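You operate a simulated robot arm through the tools that you are given. There is no shell and no other tool.

You are at the controls of a simulated robot arm. One attempt, no reset.

JOB
Draw raw water into the yellow cup and soft water into the blue, for the lab's test.
Fine: each about to its line with less than a teaspoon spilt, both taps shut; leave the cups under their spouts. Set down upright: sample cup.

It is judged by the outcome, as a careful person would: the job done as asked, and still so three seconds after it is handed in. It fails if anything else is knocked over, pushed out of place, dropped, spilled or broken.

ROBOT AND FRAMES
A 7-joint arm with a two-finger parallel gripper, fixed in place. Base frame: the origin is on the floor under the middle of its stand, x ahead of it, y to its left, z up; the work surface is at about z = 80. Readings come in cm, degrees, newtons and seconds.
With the tool pointing down near the work surface it reaches from about 10 to 66 cm from the base axis. Its first joint turns from -66.0 to 66.0 degrees. Payload 1.57 kg.
The TCP is the grasp point between the finger pads, 3 cm short of the fingertips. In the tool frame z runs along the fingers and y along their closing line. Largest opening 8 cm; finger width 1.7, thickness 1.2; the body of the gripper, 4 by 8.2 cm, starts 8 cm behind the TCP.
Orientation is that of the tool frame in the base frame, as [roll, pitch, yaw] about the fixed x, y, z axes, in that order (R = Rz(yaw) Ry(pitch) Rx(roll)). With the fingers straight down and closing along the base's y, the tool's x points along the base's -x, its y along +y and its z along -z.

CONTROLS
- The arm moves only by the tool servo_tool. Its argument "steps" is a list of rows, each a list of 7 numbers: the shift along the tool's x, y, z in units of 40 mm (1.0 is 40 mm), then the turn, a rotation vector about the tool's x, y, z in units of 5 degrees (1.0 is 5 degrees), then the finger opening in cm, from 0 to 8. In form: [[x, y, z, rx, ry, rz, gripper], ...]. A call has 1 to 20 rows; each row shifts and turns the commanded pose from where the row before left it, along the tool's axes as they then stand. A call with a number of a shift or a turn outside -1 to 1 is refused whole. A row lasts 0.2 s, in which the tool goes at most 5 cm and 8.6 degrees; a call with a longer step from one row to the next is refused whole, and so is a gripper value outside its range. A pose out of reach is approached as far as the arm can. The call stops where the force on the tool passes 40 N (or 10 N more than at its start, if that is more) or the arm is blocked; 0.2 s more then pass. Each finger travels about 7.2 cm/s and halts on what it meets, pressing with about 29 N; the grip force reading is that of the motor and also rises with nothing between the fingers. The clock runs only during rows and for 0.2 s after the last one: add rows that do not move to give the fingers time. It gives the time, the measured TCP pose, the force on the tool (base axes), the opening and the grip force at its end, in the units of the frame above (readings bear some noise), with the torque about the TCP (base axes, N m) and any sound that the robot's microphone picked up.
- Cameras (640 x 400 px; columns grow to the right, rows downward): "scene" is fixed at [6.24, 43.35, 142.56]; the picture's right is [-0.74, -0.68, 0.00], its down [-0.39, 0.42, -0.82] and it looks along [0.55, -0.60, -0.58] (base axes); focal length 283 px, centre (320, 200). "wrist" rides on the gripper at [7.2, -0.7, -12.2] in the tool frame; the picture's right is [0.09, 1.00, 0.00], its down [-0.84, 0.08, -0.54] and it looks along [-0.54, 0.05, 0.84] (tool axes); focal length 238 px, centre (320, 200). There is no depth. A picture from a camera that has moved, and an enlarged one, comes with that camera's place and axes in the base frame and with its lens.
- grab_frame(camera): a new picture of that camera. No time passes.
- enlarge(camera, box): a new picture of the part [left, top, right, bottom] of that camera's present view, enlarged. No time passes.
- finish_job(): hands the job in; it is judged then, once.

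Nothing tells you positions but the pictures and the camera data. Unless the task says otherwise, let go and move clear before handing in.

The tools are called after "Call:" as a command line: name --pt "numbers of a row" for each row, then --argument value for the rest, lists and objects as JSON in quotes. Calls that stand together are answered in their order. servo_tool: Moves the arm, as the interface text tells. Its arguments: {"type":"object","properties":{"steps":{"type":"array"}},"required":["steps"]} The other tools are called the same way: grab_frame (camera) takes a picture; enlarge (camera, box) takes an enlarged picture of a part of a camera's view; finish_job () hands the job in.

At the start:

```text
clock: 0.0
ee_pos: [37.41, -10.32, 123.29]
tool_rot: [180.0, 0.0, -180.0]
ft_force: [-0.7, -1.0, -0.1]
moment: [0.02, -0.02, 0.0]
finger_gap: 7.99
finger_force: 0.2
```

scene: 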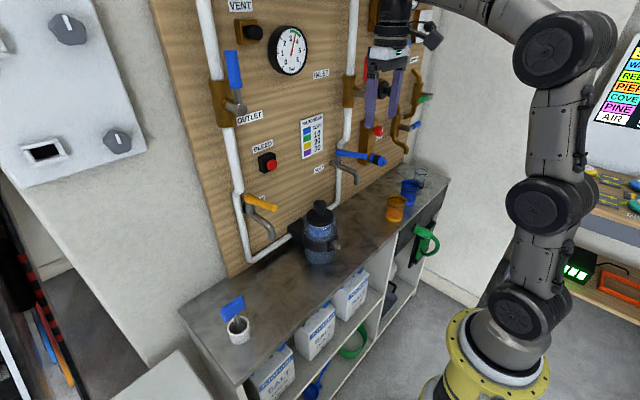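
wrist: 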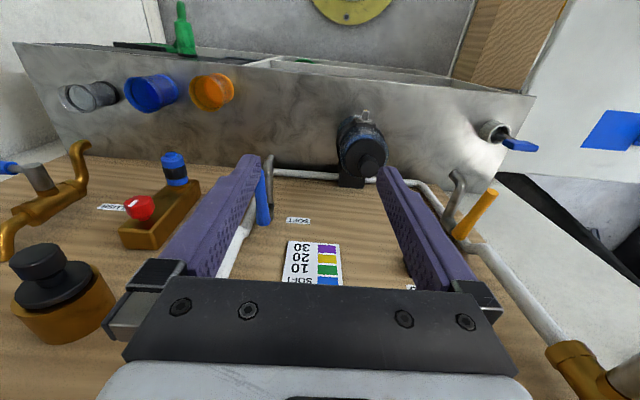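

I see a plumbing board with several taps and valves, a bench with yellow, blue and clear cups, and a softener or filter. I'll zoom in on the details before moving anything.

Call:
enlarge --camera "scene" --box '[200, 0, 460, 163]'

Call:
enlarge --camera "scene" --box '[220, 120, 460, 270]'

Call:
enlarge --camera "scene" --box '[180, 240, 420, 390]'

Call:
enlarge --camera "wrist" --box '[0, 40, 320, 240]'

Call:
enlarge --camera "wrist" --box '[240, 60, 560, 290]'

```text
2.45 times, centred on (330, 82) of scene
camera zoom: at [6.24, 43.35, 142.56], right [-0.74, -0.68, 0.0], down [-0.39, 0.42, -0.82], along [0.55, -0.6, -0.58], focal length 694 px, centre (296, 491)
```

zoom: 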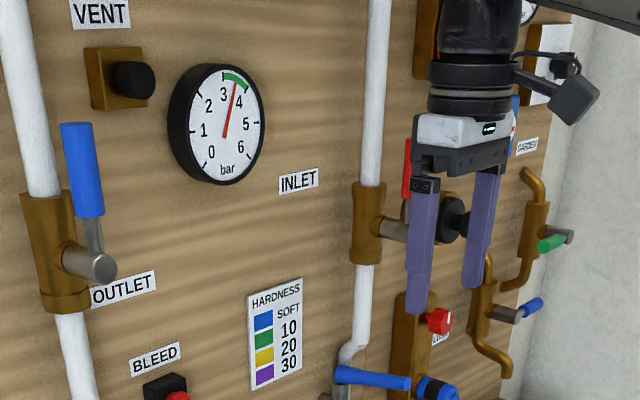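

```text
2.67 times, centred on (340, 195) of scene
camera zoom: at [6.24, 43.35, 142.56], right [-0.74, -0.68, 0.0], down [-0.39, 0.42, -0.82], along [0.55, -0.6, -0.58], focal length 754 px, centre (267, 213)
```

zoom: 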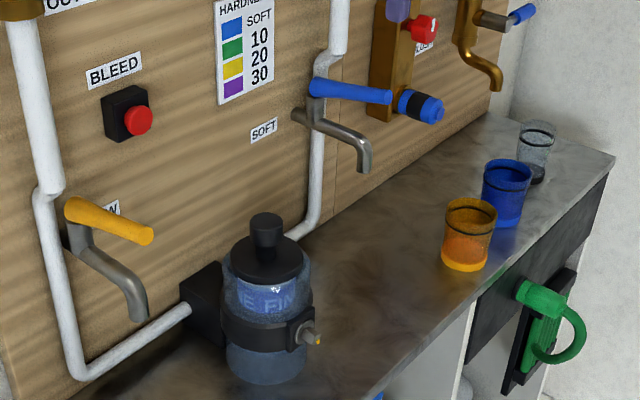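

```text
2.67 times, centred on (300, 315) of scene
camera zoom: at [6.24, 43.35, 142.56], right [-0.74, -0.68, 0.0], down [-0.39, 0.42, -0.82], along [0.55, -0.6, -0.58], focal length 754 px, centre (373, -107)
```

zoom: 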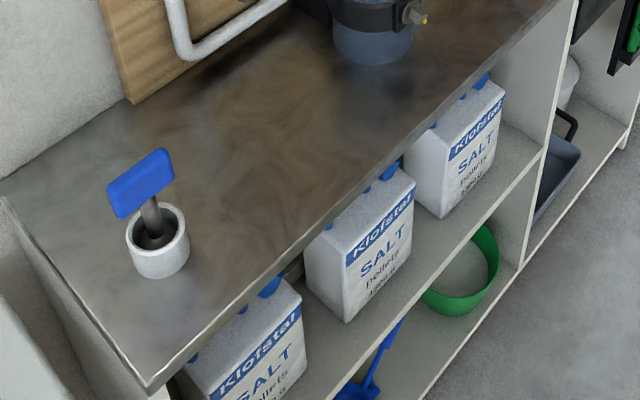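

```text
2.00 times, centred on (160, 140) of wrist
camera zoom: at [30.13, -11.18, 135.38], right [-0.09, 1.0, 0.0], down [0.84, 0.08, 0.54], along [0.54, 0.05, -0.84], focal length 477 px, centre (640, 320)
```

zoom: 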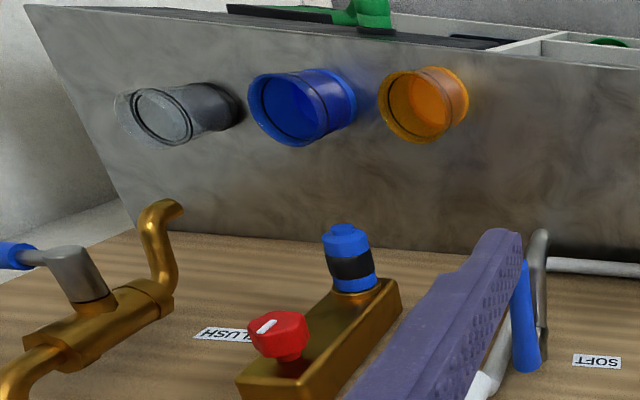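

```text
1.74 times, centred on (400, 175) of wrist
camera zoom: at [30.13, -11.18, 135.38], right [-0.09, 1.0, 0.0], down [0.84, 0.08, 0.54], along [0.54, 0.05, -0.84], focal length 414 px, centre (181, 244)
```

zoom: 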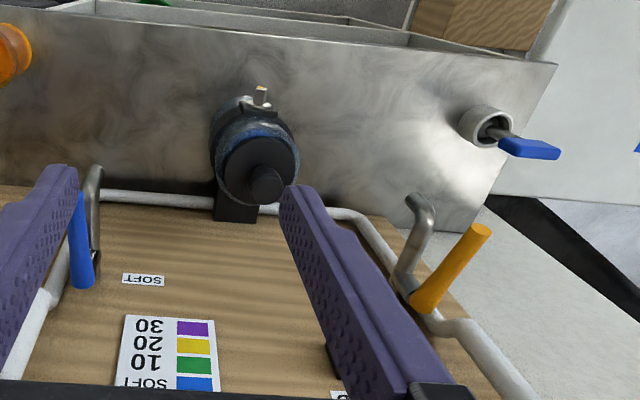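

The RAW tap's spout appears to be near (47, 15, 97) and the SOFT spout near (48, -18.6, 96). The cups stand on the bench at about (39, -31) for yellow and (40, -43) for blue. I'll move the arm for a closer look at the taps.

Call:
servo_tool --pt "0.3 0.8 0 0 0 0 8" --pt "0.3 0.8 0 0 0 0 8" --pt "0.3 0.8 0 0 0 0 8" --pt "0.3 0.8 0 0 0 0 8" --pt "0.3 0.8 0.3 0 0 0 8" --pt "0 0.8 0.5 0 0 0 8" --pt "0 0.5 0.5 0 0 0 8" --pt "0 0 0 0 0 0 8"

Call:
grab_frame --camera "wrist"

Call:
grab_frame --camera "scene"

```text
clock: 1.8
ee_pos: [31.24, 10.85, 118.18]
tool_rot: [-180.0, 0.0, 179.9]
ft_force: [-0.3, -0.1, 0.3]
moment: [0.02, 0.02, 0.01]
finger_gap: 7.99
finger_force: 0.0
```

```text
taken
camera wrist: at [23.98, 10.02, 130.21], right [-0.09, 1.0, 0.0], down [0.84, 0.08, 0.54], along [0.54, 0.05, -0.84], focal length 238 px, centre (320, 200)
```

wrist: 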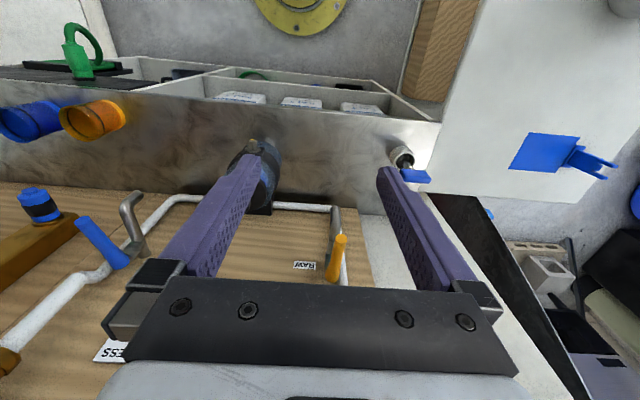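

```text
taken
```

scene: 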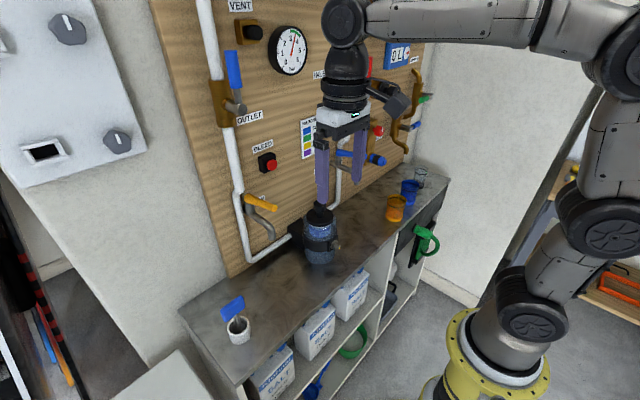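

The RAW label sits next to the yellow tap. I'll tilt the tool so the wrist camera looks more straight at the board, to read the valves.

Call:
servo_tool --pt "0 -0.7 0 0 -1 0 8" --pt "0 -0.7 0 0 -1 0 8" --pt "0 -0.7 0 0 -1 0 8" --pt "0 -0.7 0 0 -1 0 8" --pt "0 0 0 0 -1 0 8" --pt "0 0 0 0 -1 0 8" --pt "0 0 0 0 -1 0 8" --pt "0 0 0 0 0 0 8"

Call:
grab_frame --camera "wrist"

Call:
grab_frame --camera "scene"

```text
clock: 3.6
ee_pos: [31.28, -0.22, 118.19]
tool_rot: [-180.0, 35.1, -180.0]
ft_force: [0.1, 0.3, 0.1]
moment: [0.0, 0.0, -0.01]
finger_gap: 8.01
finger_force: 0.0
```

```text
taken
camera wrist: at [18.3, -1.13, 123.89], right [-0.08, 1.0, -0.05], down [0.37, 0.08, 0.92], along [0.92, 0.05, -0.38], focal length 238 px, centre (320, 200)
```

wrist: 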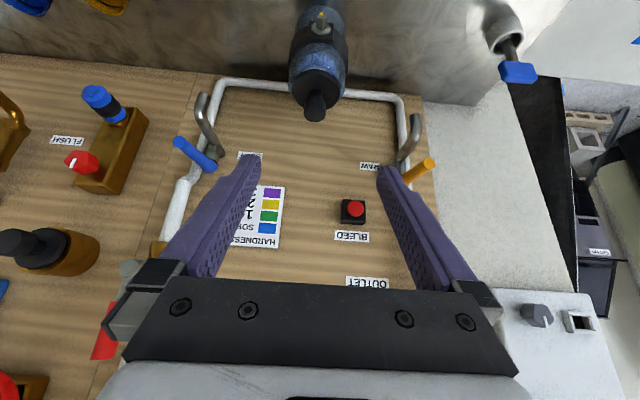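

```text
taken
```

scene: 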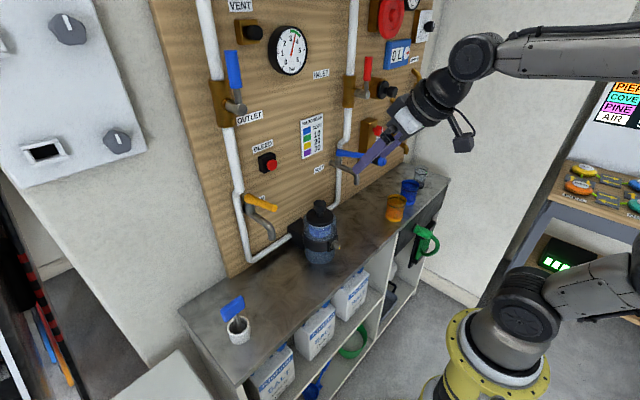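

Call:
enlarge --camera "scene" --box '[190, 0, 450, 163]'

Call:
enlarge --camera "scene" --box '[220, 130, 400, 243]'

Call:
enlarge --camera "wrist" --box '[130, 60, 450, 260]'

Call:
enlarge --camera "wrist" --box '[0, 60, 220, 260]'

```text
2.45 times, centred on (320, 82) of scene
camera zoom: at [6.24, 43.35, 142.56], right [-0.74, -0.68, 0.0], down [-0.39, 0.42, -0.82], along [0.55, -0.6, -0.58], focal length 694 px, centre (320, 491)
```

zoom: 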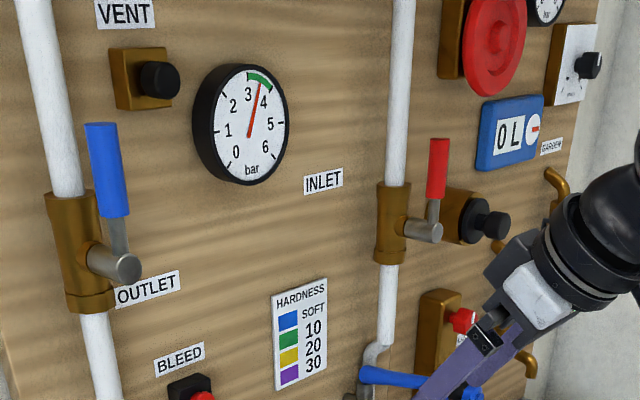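

```text
3.54 times, centred on (310, 186) of scene
camera zoom: at [6.24, 43.35, 142.56], right [-0.74, -0.68, 0.0], down [-0.39, 0.42, -0.82], along [0.55, -0.6, -0.58], focal length 1002 px, centre (355, 248)
```

zoom: 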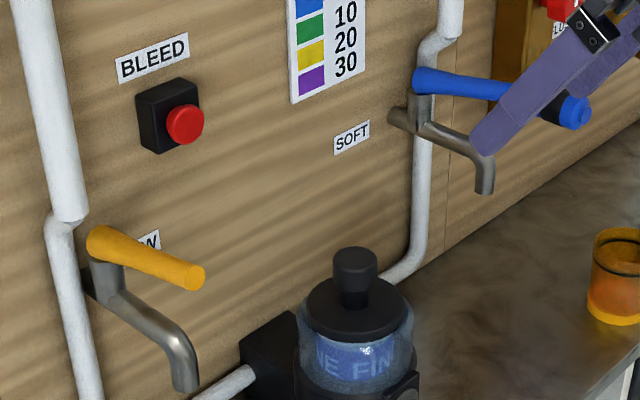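

```text
2.00 times, centred on (290, 160) of wrist
camera zoom: at [18.3, -1.13, 123.89], right [-0.08, 1.0, -0.05], down [0.37, 0.08, 0.92], along [0.92, 0.05, -0.38], focal length 477 px, centre (380, 280)
```

zoom: 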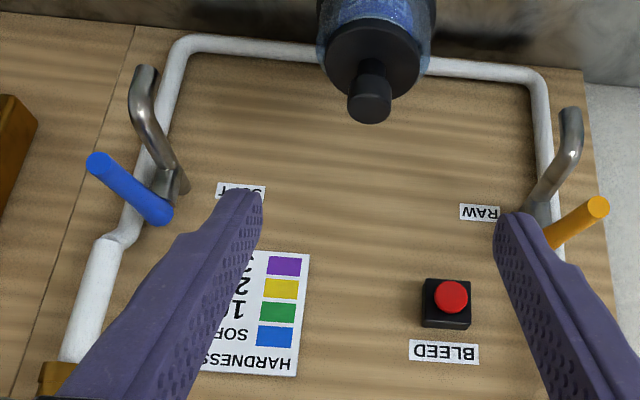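

```text
2.00 times, centred on (110, 160) of wrist
camera zoom: at [18.3, -1.13, 123.89], right [-0.08, 1.0, -0.05], down [0.37, 0.08, 0.92], along [0.92, 0.05, -0.38], focal length 477 px, centre (740, 280)
```

zoom: 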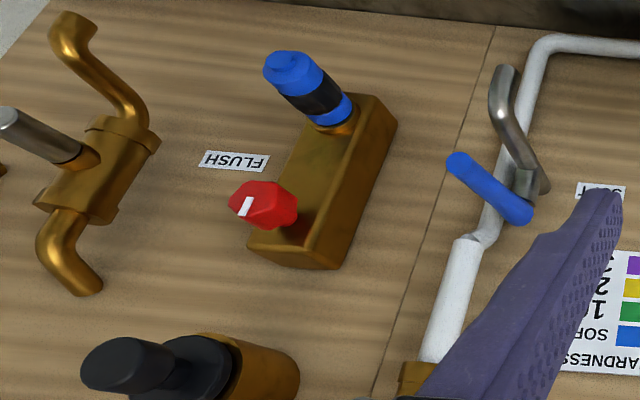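

The inlet and outlet handles lie along their pipes, so both look open, and both sample taps have horizontal levers pointing outward. Next I'll bring the tilted gripper over to the cups to locate them precisely.

Call:
servo_tool --pt "0 0 0 0 -1 0 8" --pt "0 0 0 0 -1 0 8" --pt "0 0 0 0 -1 0 8" --pt "0.478 -0.978 0.306 0 0 0 8" --pt "0.478 -0.978 0.306 0 0 0 8" --pt "0.478 -0.978 0.306 0 0 0 8" --pt "0.478 -0.978 0.306 0 0 0 8" --pt "0.478 -0.978 0.306 0 0 0 8" --pt "0.478 -0.978 0.306 0 0 0 8" --pt "0.478 -0.978 0.306 0 0 0 8" --pt "0.478 -0.978 0.306 0 0 0 8" --pt "0 0 0 0 0 0 8" --pt "0 0 0 0 0 0 8"

Call:
grab_frame --camera "wrist"

Call:
grab_frame --camera "scene"

```text
clock: 6.4
ee_pos: [31.68, -30.2, 99.76]
tool_rot: [-180.0, 49.9, -180.0]
ft_force: [0.6, -0.9, 0.4]
moment: [-0.02, -0.01, 0.0]
finger_gap: 8.0
finger_force: 0.0
out of reach, approached as far as the arm can: row 10, 11
```

```text
taken
camera wrist: at [17.86, -30.99, 102.03], right [-0.06, 1.0, -0.07], down [0.12, 0.08, 0.99], along [0.99, 0.05, -0.13], focal length 238 px, centre (320, 200)
```

wrist: 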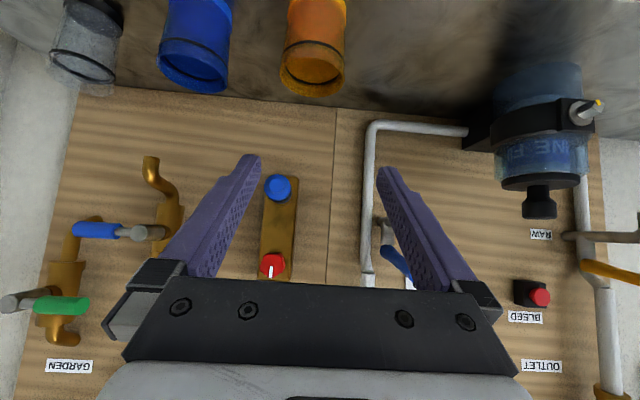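

```text
taken
```

scene: 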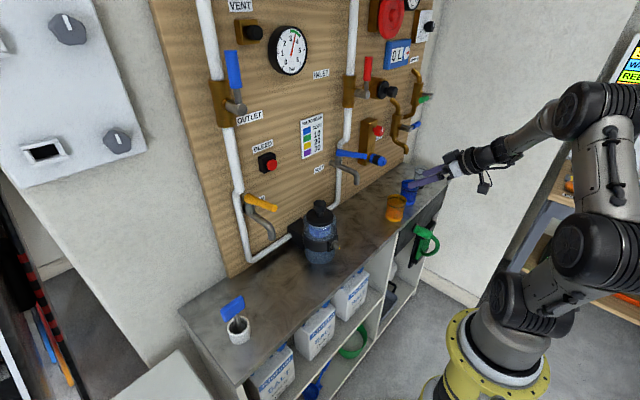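

The arm's reach is limited with the tool aimed straight along +x over here, so I'll yaw it toward the cups. First I'll enlarge the view to pin down the cups' size and place.

Call:
enlarge --camera "wrist" --box '[30, 0, 370, 120]'

Call:
enlarge --camera "scene" --box '[360, 150, 450, 230]'

Call:
enlarge --camera "wrist" --box '[340, 100, 640, 300]'

```text
1.88 times, centred on (200, 60) of wrist
camera zoom: at [17.86, -30.99, 102.03], right [-0.06, 1.0, -0.07], down [0.12, 0.08, 0.99], along [0.99, 0.05, -0.13], focal length 449 px, centre (546, 464)
```

zoom: 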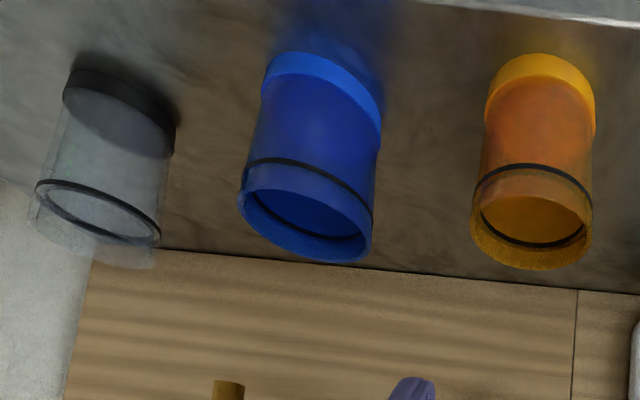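

```text
5.00 times, centred on (405, 190) of scene
camera zoom: at [6.24, 43.35, 142.56], right [-0.74, -0.68, 0.0], down [-0.39, 0.42, -0.82], along [0.55, -0.6, -0.58], focal length 1415 px, centre (-105, 250)
```

zoom: 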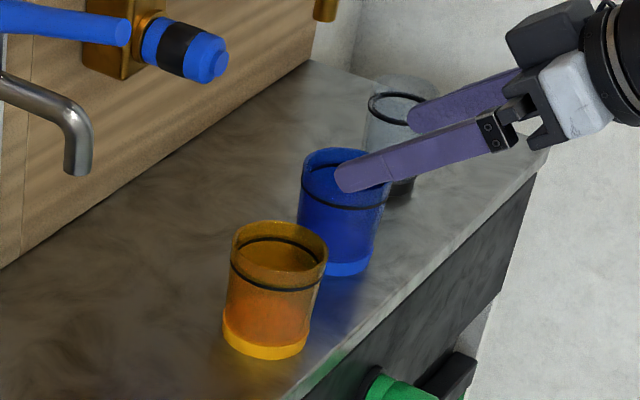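

```text
2.00 times, centred on (490, 200) of wrist
camera zoom: at [17.86, -30.99, 102.03], right [-0.06, 1.0, -0.07], down [0.12, 0.08, 0.99], along [0.99, 0.05, -0.13], focal length 477 px, centre (-20, 200)
```

zoom: 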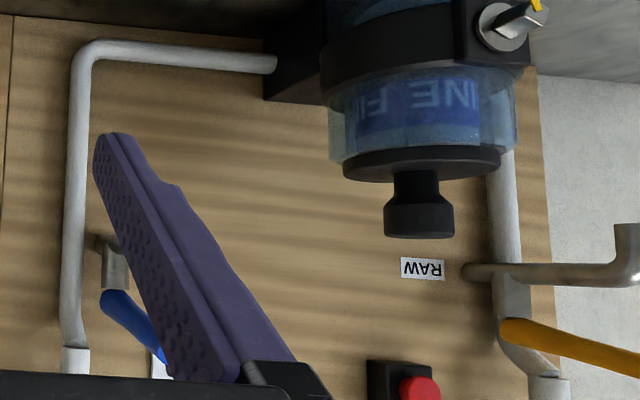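

Yellow cup is centred near (39.5, -31.7) and blue near (40.6, -43.4). Both are about 6.8 cm tall with a 6.3 cm rim, and the black line sits about 1 cm below the rim. I'll yaw the tool about the vertical to face them.

Call:
servo_tool --pt "0 0 0 0.766 0 0.643 8" --pt "0 0 0 0.766 0 0.643 8" --pt "0 0 0 0.766 0 0.643 8" --pt "0 0 0 0.766 0 0.643 8" --pt "0 0 0 0.766 0 0.643 8" --pt "0 0 0 0.766 0 0.643 8" --pt "0 0 0 0.766 0 0.643 8" --pt "0 0 0 0 0 0 8"

Call:
grab_frame --camera "wrist"

```text
clock: 8.2
ee_pos: [31.67, -30.36, 100.1]
tool_rot: [-179.9, 50.0, 144.9]
ft_force: [0.3, -0.7, -0.1]
moment: [0.0, -0.02, 0.04]
finger_gap: 7.99
finger_force: 0.0
```

```text
taken
camera wrist: at [19.87, -22.99, 102.29], right [0.52, 0.85, -0.07], down [0.14, -0.01, 0.99], along [0.84, -0.53, -0.13], focal length 238 px, centre (320, 200)
```

wrist: 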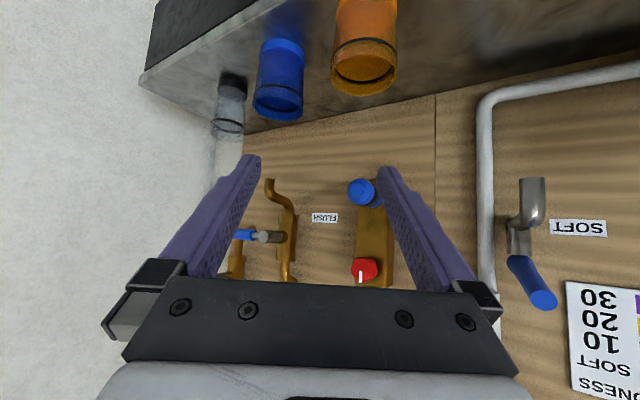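

The tool is now yawed toward the cups. I'll move above the yellow cup with the fingers straddling it and check the alignment.

Call:
servo_tool --pt "-0.043 0.215 0.547 0 0 0 8" --pt "-0.043 0.215 0.547 0 0 0 8" --pt "-0.043 0.215 0.547 0 0 0 8" --pt "-0.043 0.215 0.547 0 0 0 8" --pt "0 0 0 0 0 0 8"

Call:
grab_frame --camera "wrist"

Call:
enlarge --camera "scene" --box '[340, 130, 480, 230]'

```text
clock: 9.4
ee_pos: [39.53, -31.84, 95.0]
tool_rot: [-179.9, 50.0, 145.0]
ft_force: [0.4, 0.4, 0.1]
moment: [0.0, -0.01, 0.03]
finger_gap: 8.0
finger_force: 0.1
```

```text
taken
camera wrist: at [27.72, -24.57, 97.17], right [0.52, 0.85, -0.07], down [0.15, -0.01, 0.99], along [0.84, -0.53, -0.13], focal length 238 px, centre (320, 200)
```

wrist: 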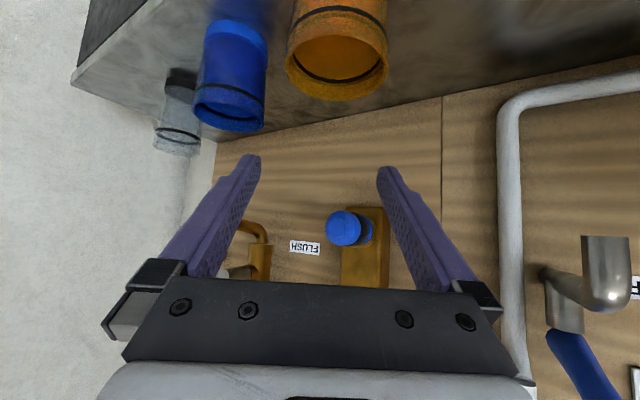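

```text
4.00 times, centred on (410, 180) of scene
camera zoom: at [6.24, 43.35, 142.56], right [-0.74, -0.68, 0.0], down [-0.39, 0.42, -0.82], along [0.55, -0.6, -0.58], focal length 1132 px, centre (-40, 280)
```

zoom: 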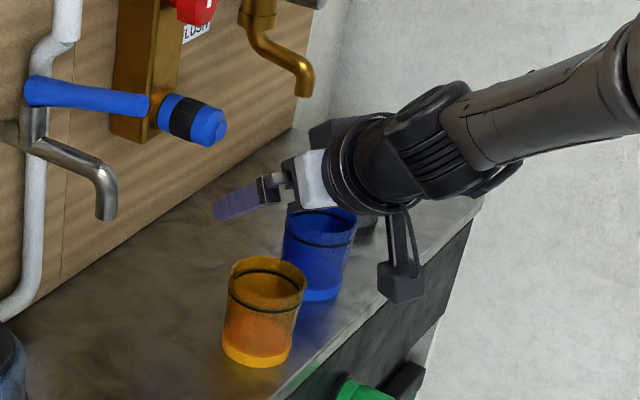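

The yellow cup is almost centred under the fingers, about 0.3 cm to the tool's +y. I'll nudge that way and descend part of the way to check clearance at the rim.

Call:
servo_tool --pt "0.335 0.075 0.281 0 0 0 8" --pt "0.335 0 0.281 0 0 0 8" --pt "0.335 0 0.281 0 0 0 8" --pt "0 0 0 0 0 0 8"

Call:
grab_frame --camera "wrist"

Call:
enlarge --camera "scene" --box '[340, 130, 480, 230]'

```text
clock: 10.4
ee_pos: [39.7, -31.4, 89.85]
tool_rot: [-179.9, 49.9, 145.1]
ft_force: [0.1, 0.3, 0.4]
moment: [-0.02, 0.0, -0.02]
finger_gap: 7.98
finger_force: 0.0
```

```text
taken
camera wrist: at [27.87, -24.17, 92.0], right [0.52, 0.85, -0.07], down [0.15, -0.01, 0.99], along [0.84, -0.53, -0.13], focal length 238 px, centre (320, 200)
```

wrist: 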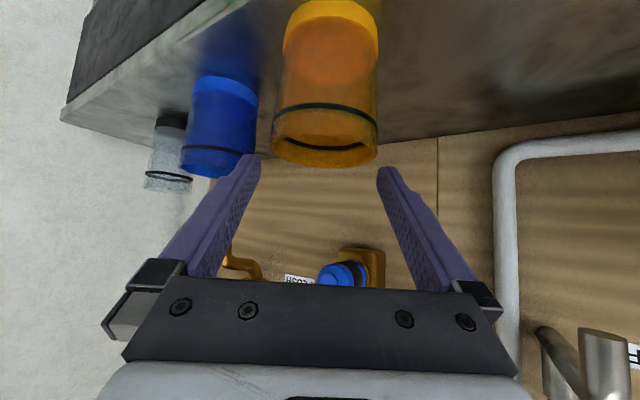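

```text
4.00 times, centred on (410, 180) of scene
camera zoom: at [6.24, 43.35, 142.56], right [-0.74, -0.68, 0.0], down [-0.39, 0.42, -0.82], along [0.55, -0.6, -0.58], focal length 1132 px, centre (-40, 280)
```

zoom: 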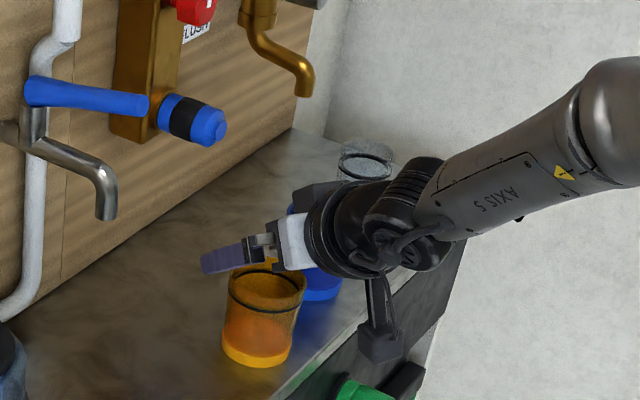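

Fingers are aligned on either side of the yellow cup. I'll descend to mid-height and close.

Call:
servo_tool --pt "0.27 0 0.227 0 0 0 8" --pt "0.27 0 0.227 0 0 0 8" --pt "0.27 0 0.227 0 0 0 8" --pt "0.27 0 0.227 0 0 0 8" --pt "0 0 0 0 0 0 8"

Call:
grab_frame --camera "wrist"

Call:
enlarge --camera "scene" --box '[340, 130, 480, 230]'

```text
clock: 11.6
ee_pos: [39.57, -31.4, 83.85]
tool_rot: [180.0, 50.0, 145.1]
ft_force: [0.4, -0.1, -0.3]
moment: [0.01, -0.01, 0.01]
finger_gap: 7.99
finger_force: 0.0
```

```text
taken
camera wrist: at [27.73, -24.01, 86.26], right [0.52, 0.85, -0.07], down [0.14, -0.01, 0.99], along [0.84, -0.53, -0.13], focal length 238 px, centre (320, 200)
```

wrist: 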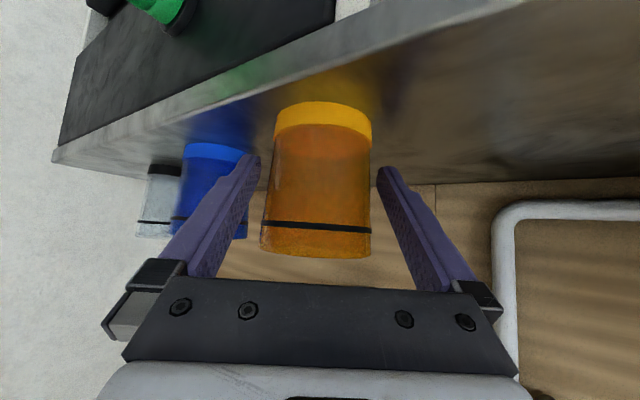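

```text
4.00 times, centred on (410, 180) of scene
camera zoom: at [6.24, 43.35, 142.56], right [-0.74, -0.68, 0.0], down [-0.39, 0.42, -0.82], along [0.55, -0.6, -0.58], focal length 1132 px, centre (-40, 280)
```

zoom: 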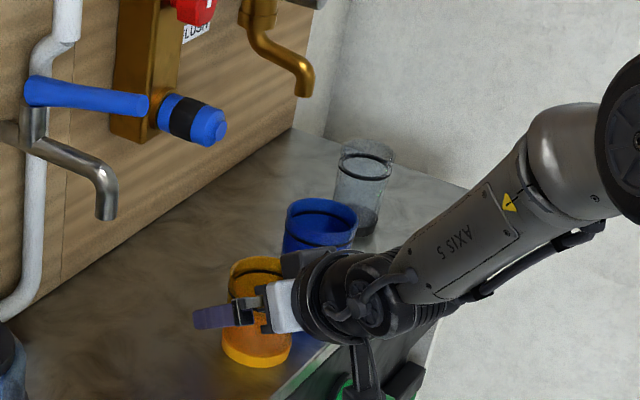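

The fingers straddle the cup with room on both sides, so I'll close on it gently.

Call:
servo_tool --pt "0 0 0 0 0 0 7" --pt "0 0 0 0 0 0 6" --pt "0 0 0 0 0 0 5.5" --pt "0 0 0 0 0 0 5" --pt "0 0 0 0 0 0 5"

Call:
grab_frame --camera "wrist"

```text
clock: 12.8
ee_pos: [39.76, -31.3, 84.15]
tool_rot: [179.8, 49.9, 145.0]
ft_force: [-0.7, 0.2, 0.3]
moment: [-0.01, 0.05, 0.02]
finger_gap: 6.02
finger_force: 29.1
```

```text
taken
camera wrist: at [27.73, -24.01, 86.28], right [0.52, 0.85, -0.07], down [0.14, -0.01, 0.99], along [0.84, -0.53, -0.13], focal length 238 px, centre (320, 200)
```

wrist: 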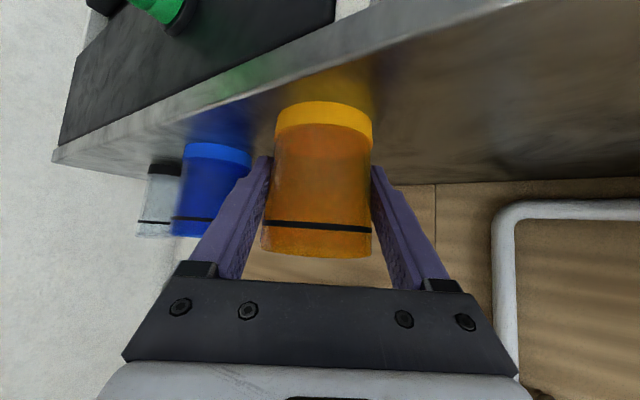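

The cup is held at a 6.0 cm gap. I'll lift it straight up and check the grip.

Call:
servo_tool --pt "-0.2 0 -0.168 0 0 0 5" --pt "-0.536 0 -0.45 0 0 0 5" --pt "-0.536 0 -0.45 0 0 0 5" --pt "-0.536 0 -0.45 0 0 0 5" --pt "-0.536 0 -0.45 0 0 0 5" --pt "-0.336 0 -0.282 0 0 0 5" --pt "0 0 0 0 0 0 5"

Call:
grab_frame --camera "wrist"

Call:
grab_frame --camera "scene"

```text
clock: 14.4
ee_pos: [39.59, -31.3, 98.31]
tool_rot: [-180.0, 50.1, 145.0]
ft_force: [-0.3, -1.0, -0.7]
moment: [0.0, 0.0, -0.02]
finger_gap: 5.99
finger_force: 28.9
```

```text
taken
camera wrist: at [27.81, -24.02, 100.47], right [0.52, 0.85, -0.07], down [0.15, -0.01, 0.99], along [0.84, -0.53, -0.13], focal length 238 px, centre (320, 200)
```

wrist: 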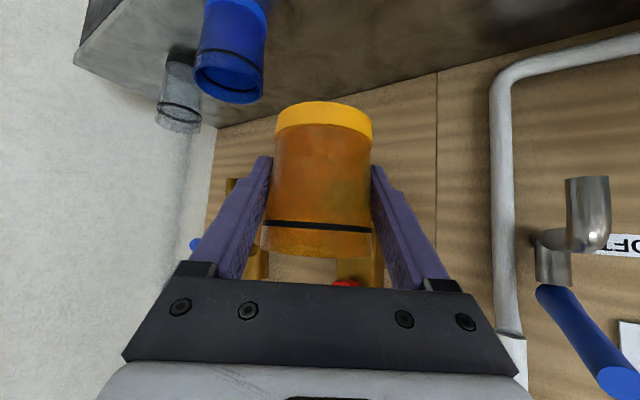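

```text
taken
```

scene: 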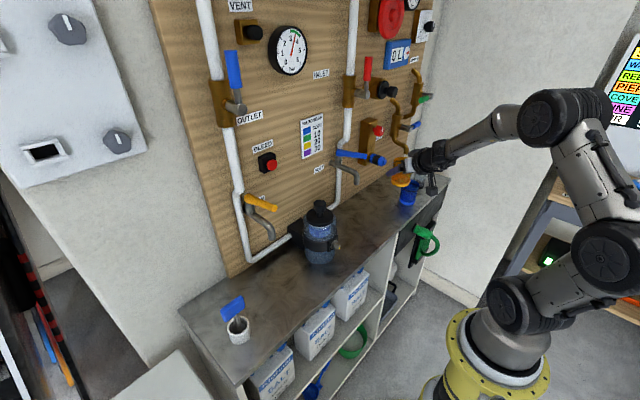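

The yellow cup is held firmly and upright. I'll carry it past the soft tap at x≈38 and straighten the yaw.

Call:
servo_tool --pt "0.303 0.55 -0.362 0 0 0 5" --pt "0.303 0.55 -0.362 0 0 0 5" --pt "0.303 0.55 -0.362 0 0 0 5" --pt "0.303 0.55 -0.362 0 0 0 5" --pt "0.303 0.55 -0.362 0 0 0 5" --pt "0.303 0.55 -0.362 0 0 0 5" --pt "0 0 0 -0.766 0 -0.643 5" --pt "0 0 0 -0.766 0 -0.643 5" --pt "0 0 0 -0.766 0 -0.643 5" --pt "0 0 0 -0.766 0 -0.643 5" --pt "0 0 0 -0.766 0 -0.643 5" --pt "0 0 0 -0.766 0 -0.643 5" --pt "0 0 0 -0.766 0 -0.643 5" --pt "0 0 0 0 0 0 5"

Call:
grab_frame --camera "scene"

Call:
grab_frame --camera "wrist"

```text
clock: 17.4
ee_pos: [37.93, -14.06, 98.19]
tool_rot: [-180.0, 49.9, -180.0]
ft_force: [-0.4, 0.7, -0.8]
moment: [0.01, 0.0, 0.0]
finger_gap: 6.02
finger_force: 29.1
```

```text
taken
```

scene: 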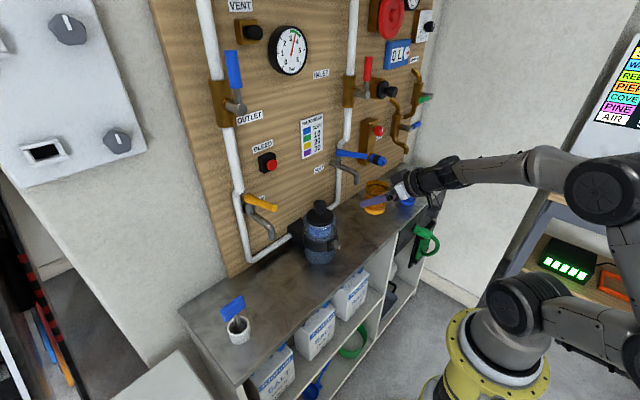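

```text
taken
camera wrist: at [23.92, -14.9, 100.37], right [-0.06, 1.0, -0.07], down [0.12, 0.08, 0.99], along [0.99, 0.05, -0.13], focal length 238 px, centre (320, 200)
```

wrist: 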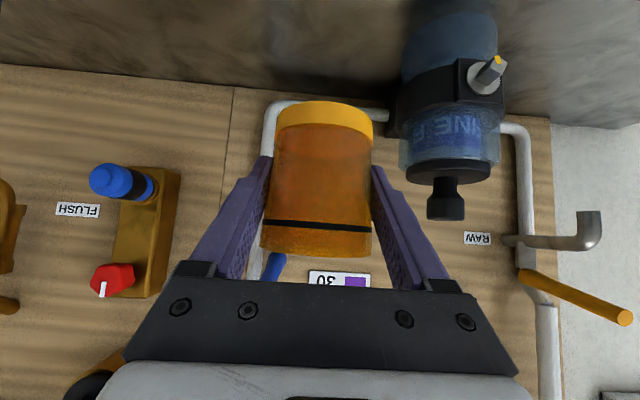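

I'll raise it above the filter housing, slide across to y≈15, then lower in front of the RAW tap.

Call:
servo_tool --pt "-0.511 0.6 -0.429 0 0 0 5" --pt "-0.511 0.7 -0.429 0 0 0 5" --pt "-0.511 0.8 -0.429 0 0 0 5" --pt "0 0.8 0 0 0 0 5" --pt "0 0.8 0 0 0 0 5" --pt "0 0.8 0 0 0 0 5" --pt "0 0.8 0 0 0 0 5" --pt "0 0.8 0 0 0 0 5" --pt "0 0.7 0 0 0 0 5" --pt "0 0.5 0 0 0 0 5" --pt "0 0 0 0 0 0 5"

Call:
grab_frame --camera "wrist"

Call:
grab_frame --camera "scene"

```text
clock: 19.8
ee_pos: [37.82, 14.93, 106.52]
tool_rot: [180.0, 50.1, -180.0]
ft_force: [0.8, 0.0, -0.8]
moment: [0.02, -0.01, 0.0]
finger_gap: 6.02
finger_force: 28.6
out of reach, approached as far as the arm can: row 5
```

```text
taken
camera wrist: at [23.77, 14.04, 108.77], right [-0.06, 1.0, -0.07], down [0.12, 0.08, 0.99], along [0.99, 0.05, -0.13], focal length 238 px, centre (320, 200)
```

wrist: 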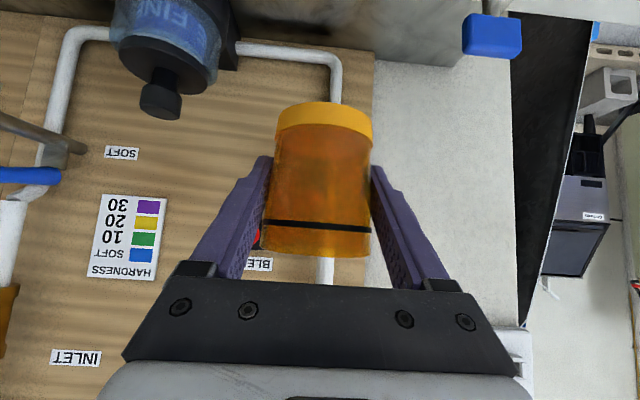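

```text
taken
```

scene: 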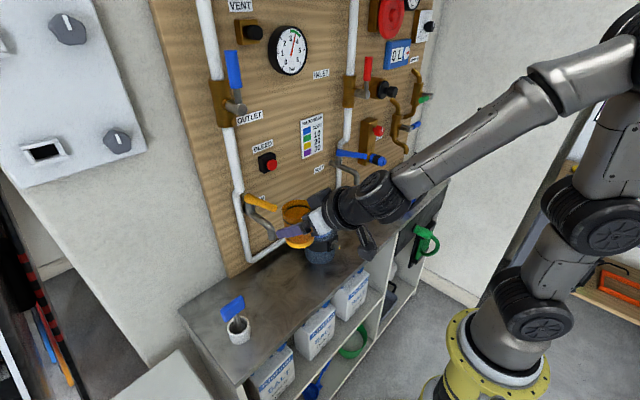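

The cup is in line with the RAW tap. I'll lower it in front of the tap, just above bench height.

Call:
servo_tool --pt "0.65 0.01 0.547 0 0 0 5" --pt "0.65 0.01 0.547 0 0 0 5" --pt "0.65 0.01 0.547 0 0 0 5" --pt "0.65 0.01 0.547 0 0 0 5" --pt "0.65 0.01 0.547 0 0 0 5" --pt "0.55 0.01 0.463 0 0 0 5" --pt "0 0 0 0 0 0 5"

Call:
grab_frame --camera "wrist"

Call:
grab_frame --camera "scene"

```text
clock: 21.4
ee_pos: [37.88, 14.98, 86.59]
tool_rot: [180.0, 50.0, -180.0]
ft_force: [-0.9, 0.5, -1.0]
moment: [-0.03, 0.02, 0.01]
finger_gap: 6.01
finger_force: 29.4
```

```text
taken
camera wrist: at [23.82, 14.18, 88.75], right [-0.06, 1.0, -0.07], down [0.12, 0.08, 0.99], along [0.99, 0.05, -0.13], focal length 238 px, centre (320, 200)
```

wrist: 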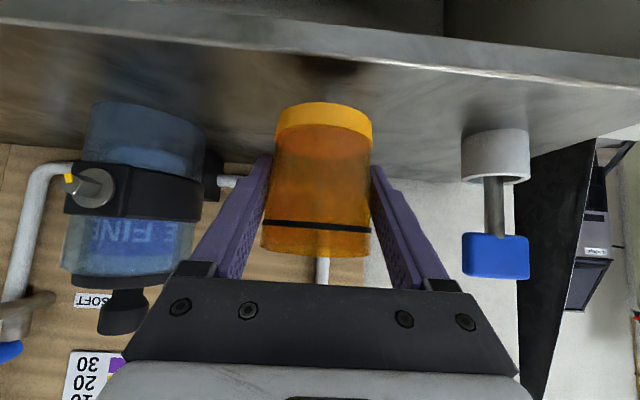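

```text
taken
```

scene: 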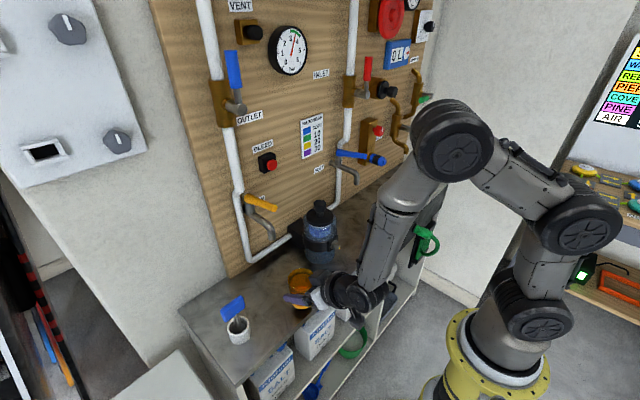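

I'll zoom in on the RAW spout from the scene camera to refine its position before advancing.

Call:
enlarge --camera "scene" --box '[225, 180, 345, 330]'

Call:
enlarge --camera "scene" --box '[235, 185, 295, 245]'

```text
2.67 times, centred on (285, 255) of scene
camera zoom: at [6.25, 43.35, 142.56], right [-0.74, -0.68, 0.0], down [-0.39, 0.42, -0.82], along [0.55, -0.6, -0.58], focal length 754 px, centre (413, 53)
```

zoom: 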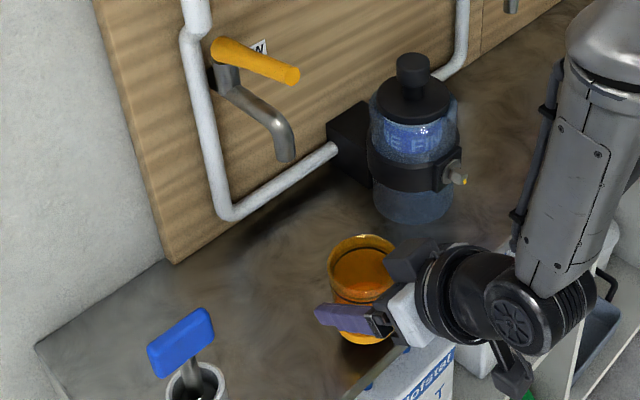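

```text
6.67 times, centred on (265, 215) of scene
camera zoom: at [6.25, 43.35, 142.56], right [-0.74, -0.68, 0.0], down [-0.39, 0.42, -0.82], along [0.55, -0.6, -0.58], focal length 1886 px, centre (687, 100)
```

zoom: 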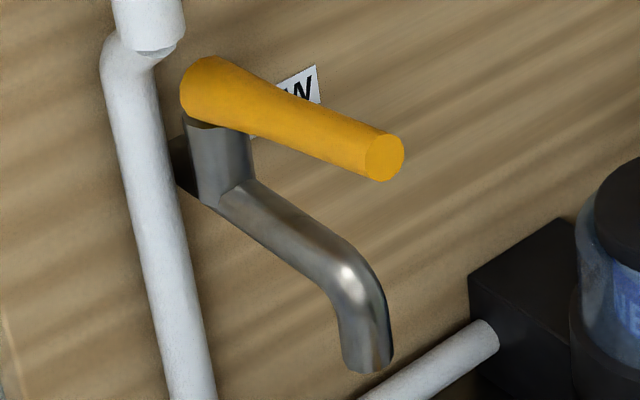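

The RAW spout outlet is confirmed near (47.4, 15.2, 96.5). I'll advance the cup under it at about 2.5 cm above the bench.

Call:
servo_tool --pt "-0.305 0.01 0.364 0 0 0 5" --pt "-0.305 0.01 0.364 0 0 0 5" --pt "-0.305 0.01 0.364 0 0 0 5" --pt "-0.305 0.01 0.364 0 0 0 5" --pt "-0.305 0.01 0.364 0 0 0 5" --pt "0 0 0 0 0 0 5"

Call:
grab_frame --camera "wrist"

Call:
enlarge --camera "scene" --box '[225, 180, 345, 300]'

```text
clock: 22.8
ee_pos: [47.48, 15.11, 86.42]
tool_rot: [180.0, 49.9, -180.0]
ft_force: [-0.9, -0.6, -1.6]
moment: [-0.01, -0.01, 0.03]
finger_gap: 6.01
finger_force: 28.8
```

```text
taken
camera wrist: at [33.5, 14.37, 88.6], right [-0.06, 1.0, -0.07], down [0.12, 0.08, 0.99], along [0.99, 0.05, -0.13], focal length 238 px, centre (320, 200)
```

wrist: 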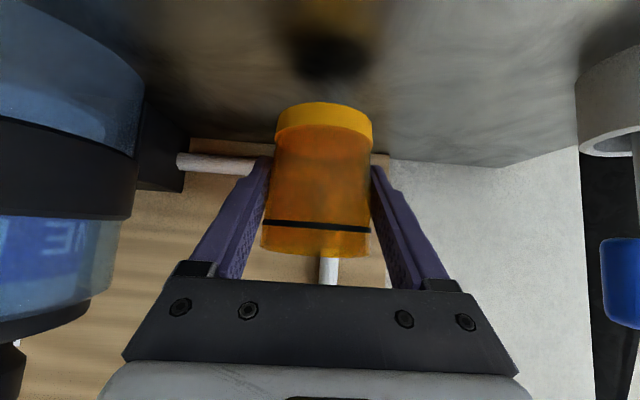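

```text
3.33 times, centred on (285, 240) of scene
camera zoom: at [6.25, 43.35, 142.56], right [-0.74, -0.68, 0.0], down [-0.39, 0.42, -0.82], along [0.55, -0.6, -0.58], focal length 943 px, centre (437, 67)
```

zoom: 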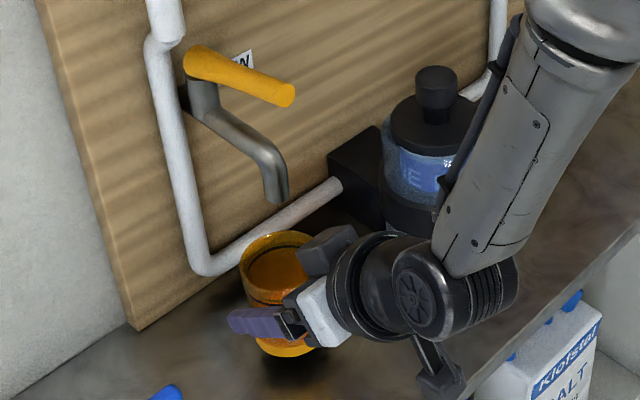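

Viewed along the vertical, the cup sits right beneath the spout. I'll lower it gently to the bench.

Call:
servo_tool --pt "0.12 0 0.1 0 0 0 5" --pt "0.12 0 0.1 0 0 0 5" --pt "0.1 0 0.085 0 0 0 5" --pt "0.06 0 0.05 0 0 0 5" --pt "0.03 0 0.026 0 0 0 5" --pt "0 0 0 0 0 0 5"

Call:
grab_frame --camera "wrist"

Call:
enlarge --camera "scene" --box '[225, 180, 345, 300]'

```text
clock: 24.2
ee_pos: [47.61, 15.19, 84.28]
tool_rot: [179.9, 50.1, -180.0]
ft_force: [0.2, 0.5, -0.6]
moment: [-0.04, 0.01, 0.0]
finger_gap: 6.01
finger_force: 29.3
```

```text
taken
camera wrist: at [33.48, 14.38, 86.55], right [-0.06, 1.0, -0.07], down [0.12, 0.08, 0.99], along [0.99, 0.05, -0.13], focal length 238 px, centre (320, 200)
```

wrist: 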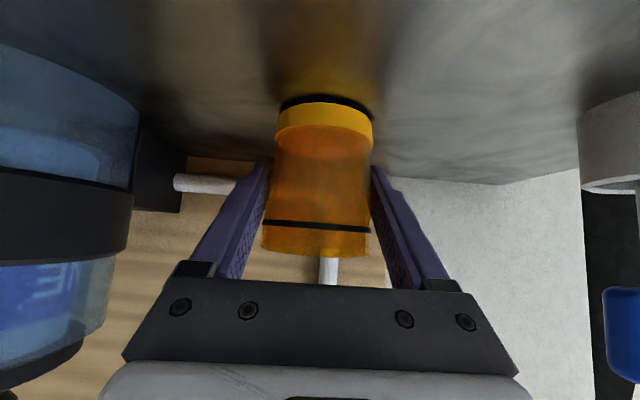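

```text
3.33 times, centred on (285, 240) of scene
camera zoom: at [6.25, 43.35, 142.56], right [-0.74, -0.68, 0.0], down [-0.39, 0.42, -0.82], along [0.55, -0.6, -0.58], focal length 943 px, centre (437, 67)
```

zoom: 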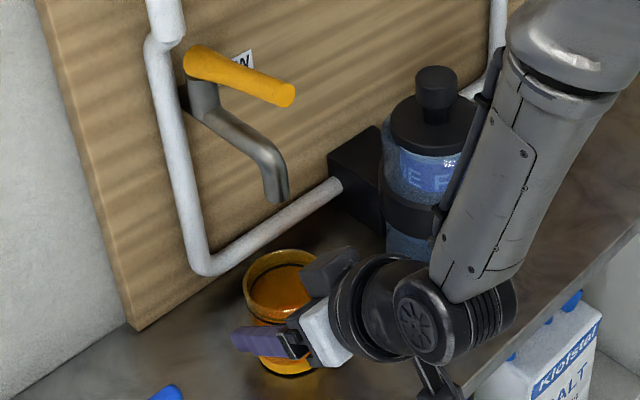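

About 3 mm remain by the camera height. I'll ease down until I feel contact.

Call:
servo_tool --pt "0.02 0 0.016 0 0 0 5" --pt "0.02 0 0.016 0 0 0 5" --pt "0.012 0 0.01 0 0 0 5" --pt "0 0 0 0 0 0 5"

Call:
enlarge --camera "wrist" --box '[220, 60, 420, 185]'

```text
clock: 25.2
ee_pos: [47.58, 15.13, 83.93]
tool_rot: [180.0, 50.1, 180.0]
ft_force: [-0.9, 1.3, 3.4]
moment: [-0.09, 0.02, -0.01]
finger_gap: 5.97
finger_force: 29.2
```

```text
3.20 times, centred on (320, 122) of wrist
camera zoom: at [33.53, 14.33, 86.29], right [-0.06, 1.0, -0.07], down [0.12, 0.08, 0.99], along [0.99, 0.05, -0.12], focal length 763 px, centre (320, 448)
```

zoom: 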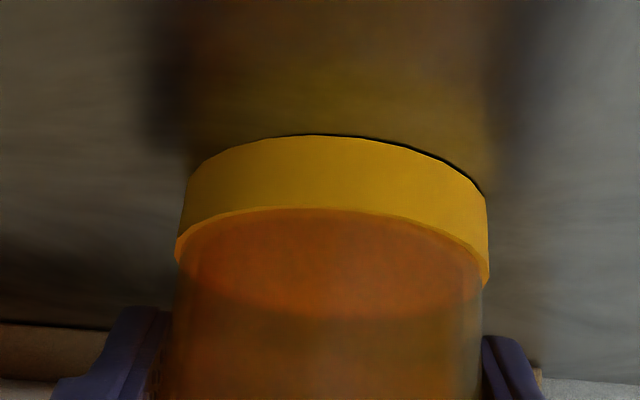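

Contact is felt (about 3–4 N). I'll open the fingers and back out along the tool axis.

Call:
servo_tool --pt "0 0 0 0 0 0 6.5" --pt "0 0 0 0 0 0 7.2" --pt "0 0 0 0 0 0 8" --pt "0 0 0 0 0 0 8"

Call:
grab_frame --camera "wrist"

```text
clock: 26.2
ee_pos: [47.62, 15.2, 84.09]
tool_rot: [180.0, 50.0, 180.0]
ft_force: [-0.3, -1.5, 0.1]
moment: [-0.01, 0.0, 0.02]
finger_gap: 8.0
finger_force: 0.0
```

```text
taken
camera wrist: at [33.5, 14.31, 86.25], right [-0.06, 1.0, -0.07], down [0.12, 0.08, 0.99], along [0.99, 0.05, -0.13], focal length 238 px, centre (320, 200)
```

wrist: 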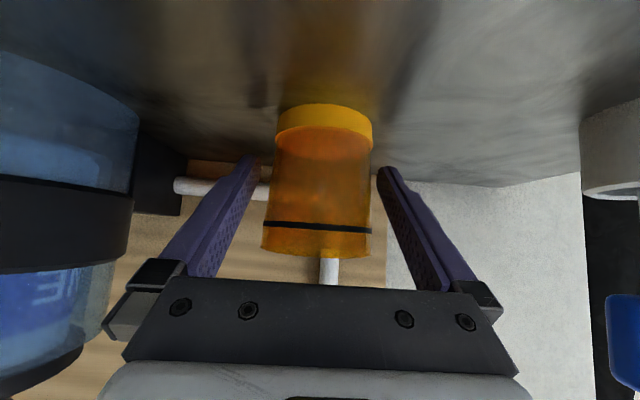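

Cup released, standing upright. Backing out now.

Call:
servo_tool --pt "0 0 -0.5 0 0 0 8" --pt "0 0 -0.7 0 0 0 8" --pt "0 0 -0.8 0 0 0 8" --pt "0 0 -0.8 0 0 0 8" --pt "0 0 0 0 0 0 8"

Call:
grab_frame --camera "wrist"

Call:
enlarge --camera "scene" --box '[225, 180, 345, 300]'

```text
clock: 27.4
ee_pos: [38.7, 15.04, 91.07]
tool_rot: [180.0, 49.9, -180.0]
ft_force: [0.4, -0.1, 0.2]
moment: [-0.02, -0.01, 0.01]
finger_gap: 8.02
finger_force: 0.1
```

```text
taken
camera wrist: at [24.73, 14.23, 93.36], right [-0.06, 1.0, -0.07], down [0.12, 0.08, 0.99], along [0.99, 0.05, -0.13], focal length 238 px, centre (320, 200)
```

wrist: 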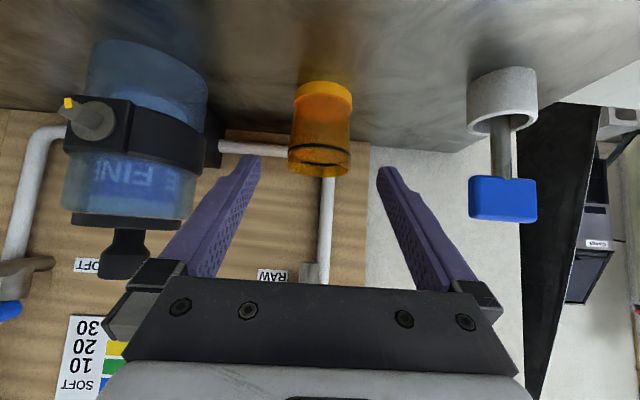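

```text
3.33 times, centred on (285, 240) of scene
camera zoom: at [6.24, 43.35, 142.56], right [-0.74, -0.68, 0.0], down [-0.39, 0.42, -0.82], along [0.55, -0.6, -0.58], focal length 943 px, centre (437, 67)
```

zoom: 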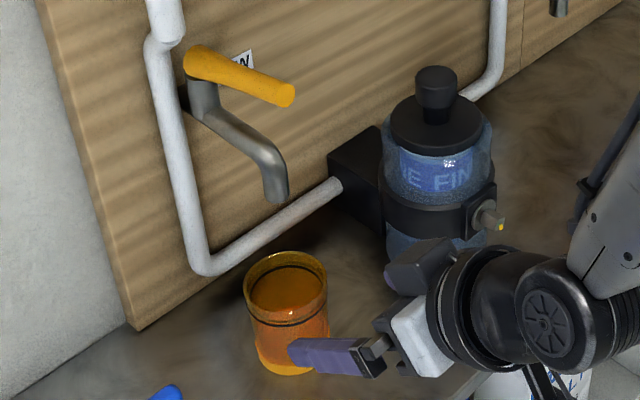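

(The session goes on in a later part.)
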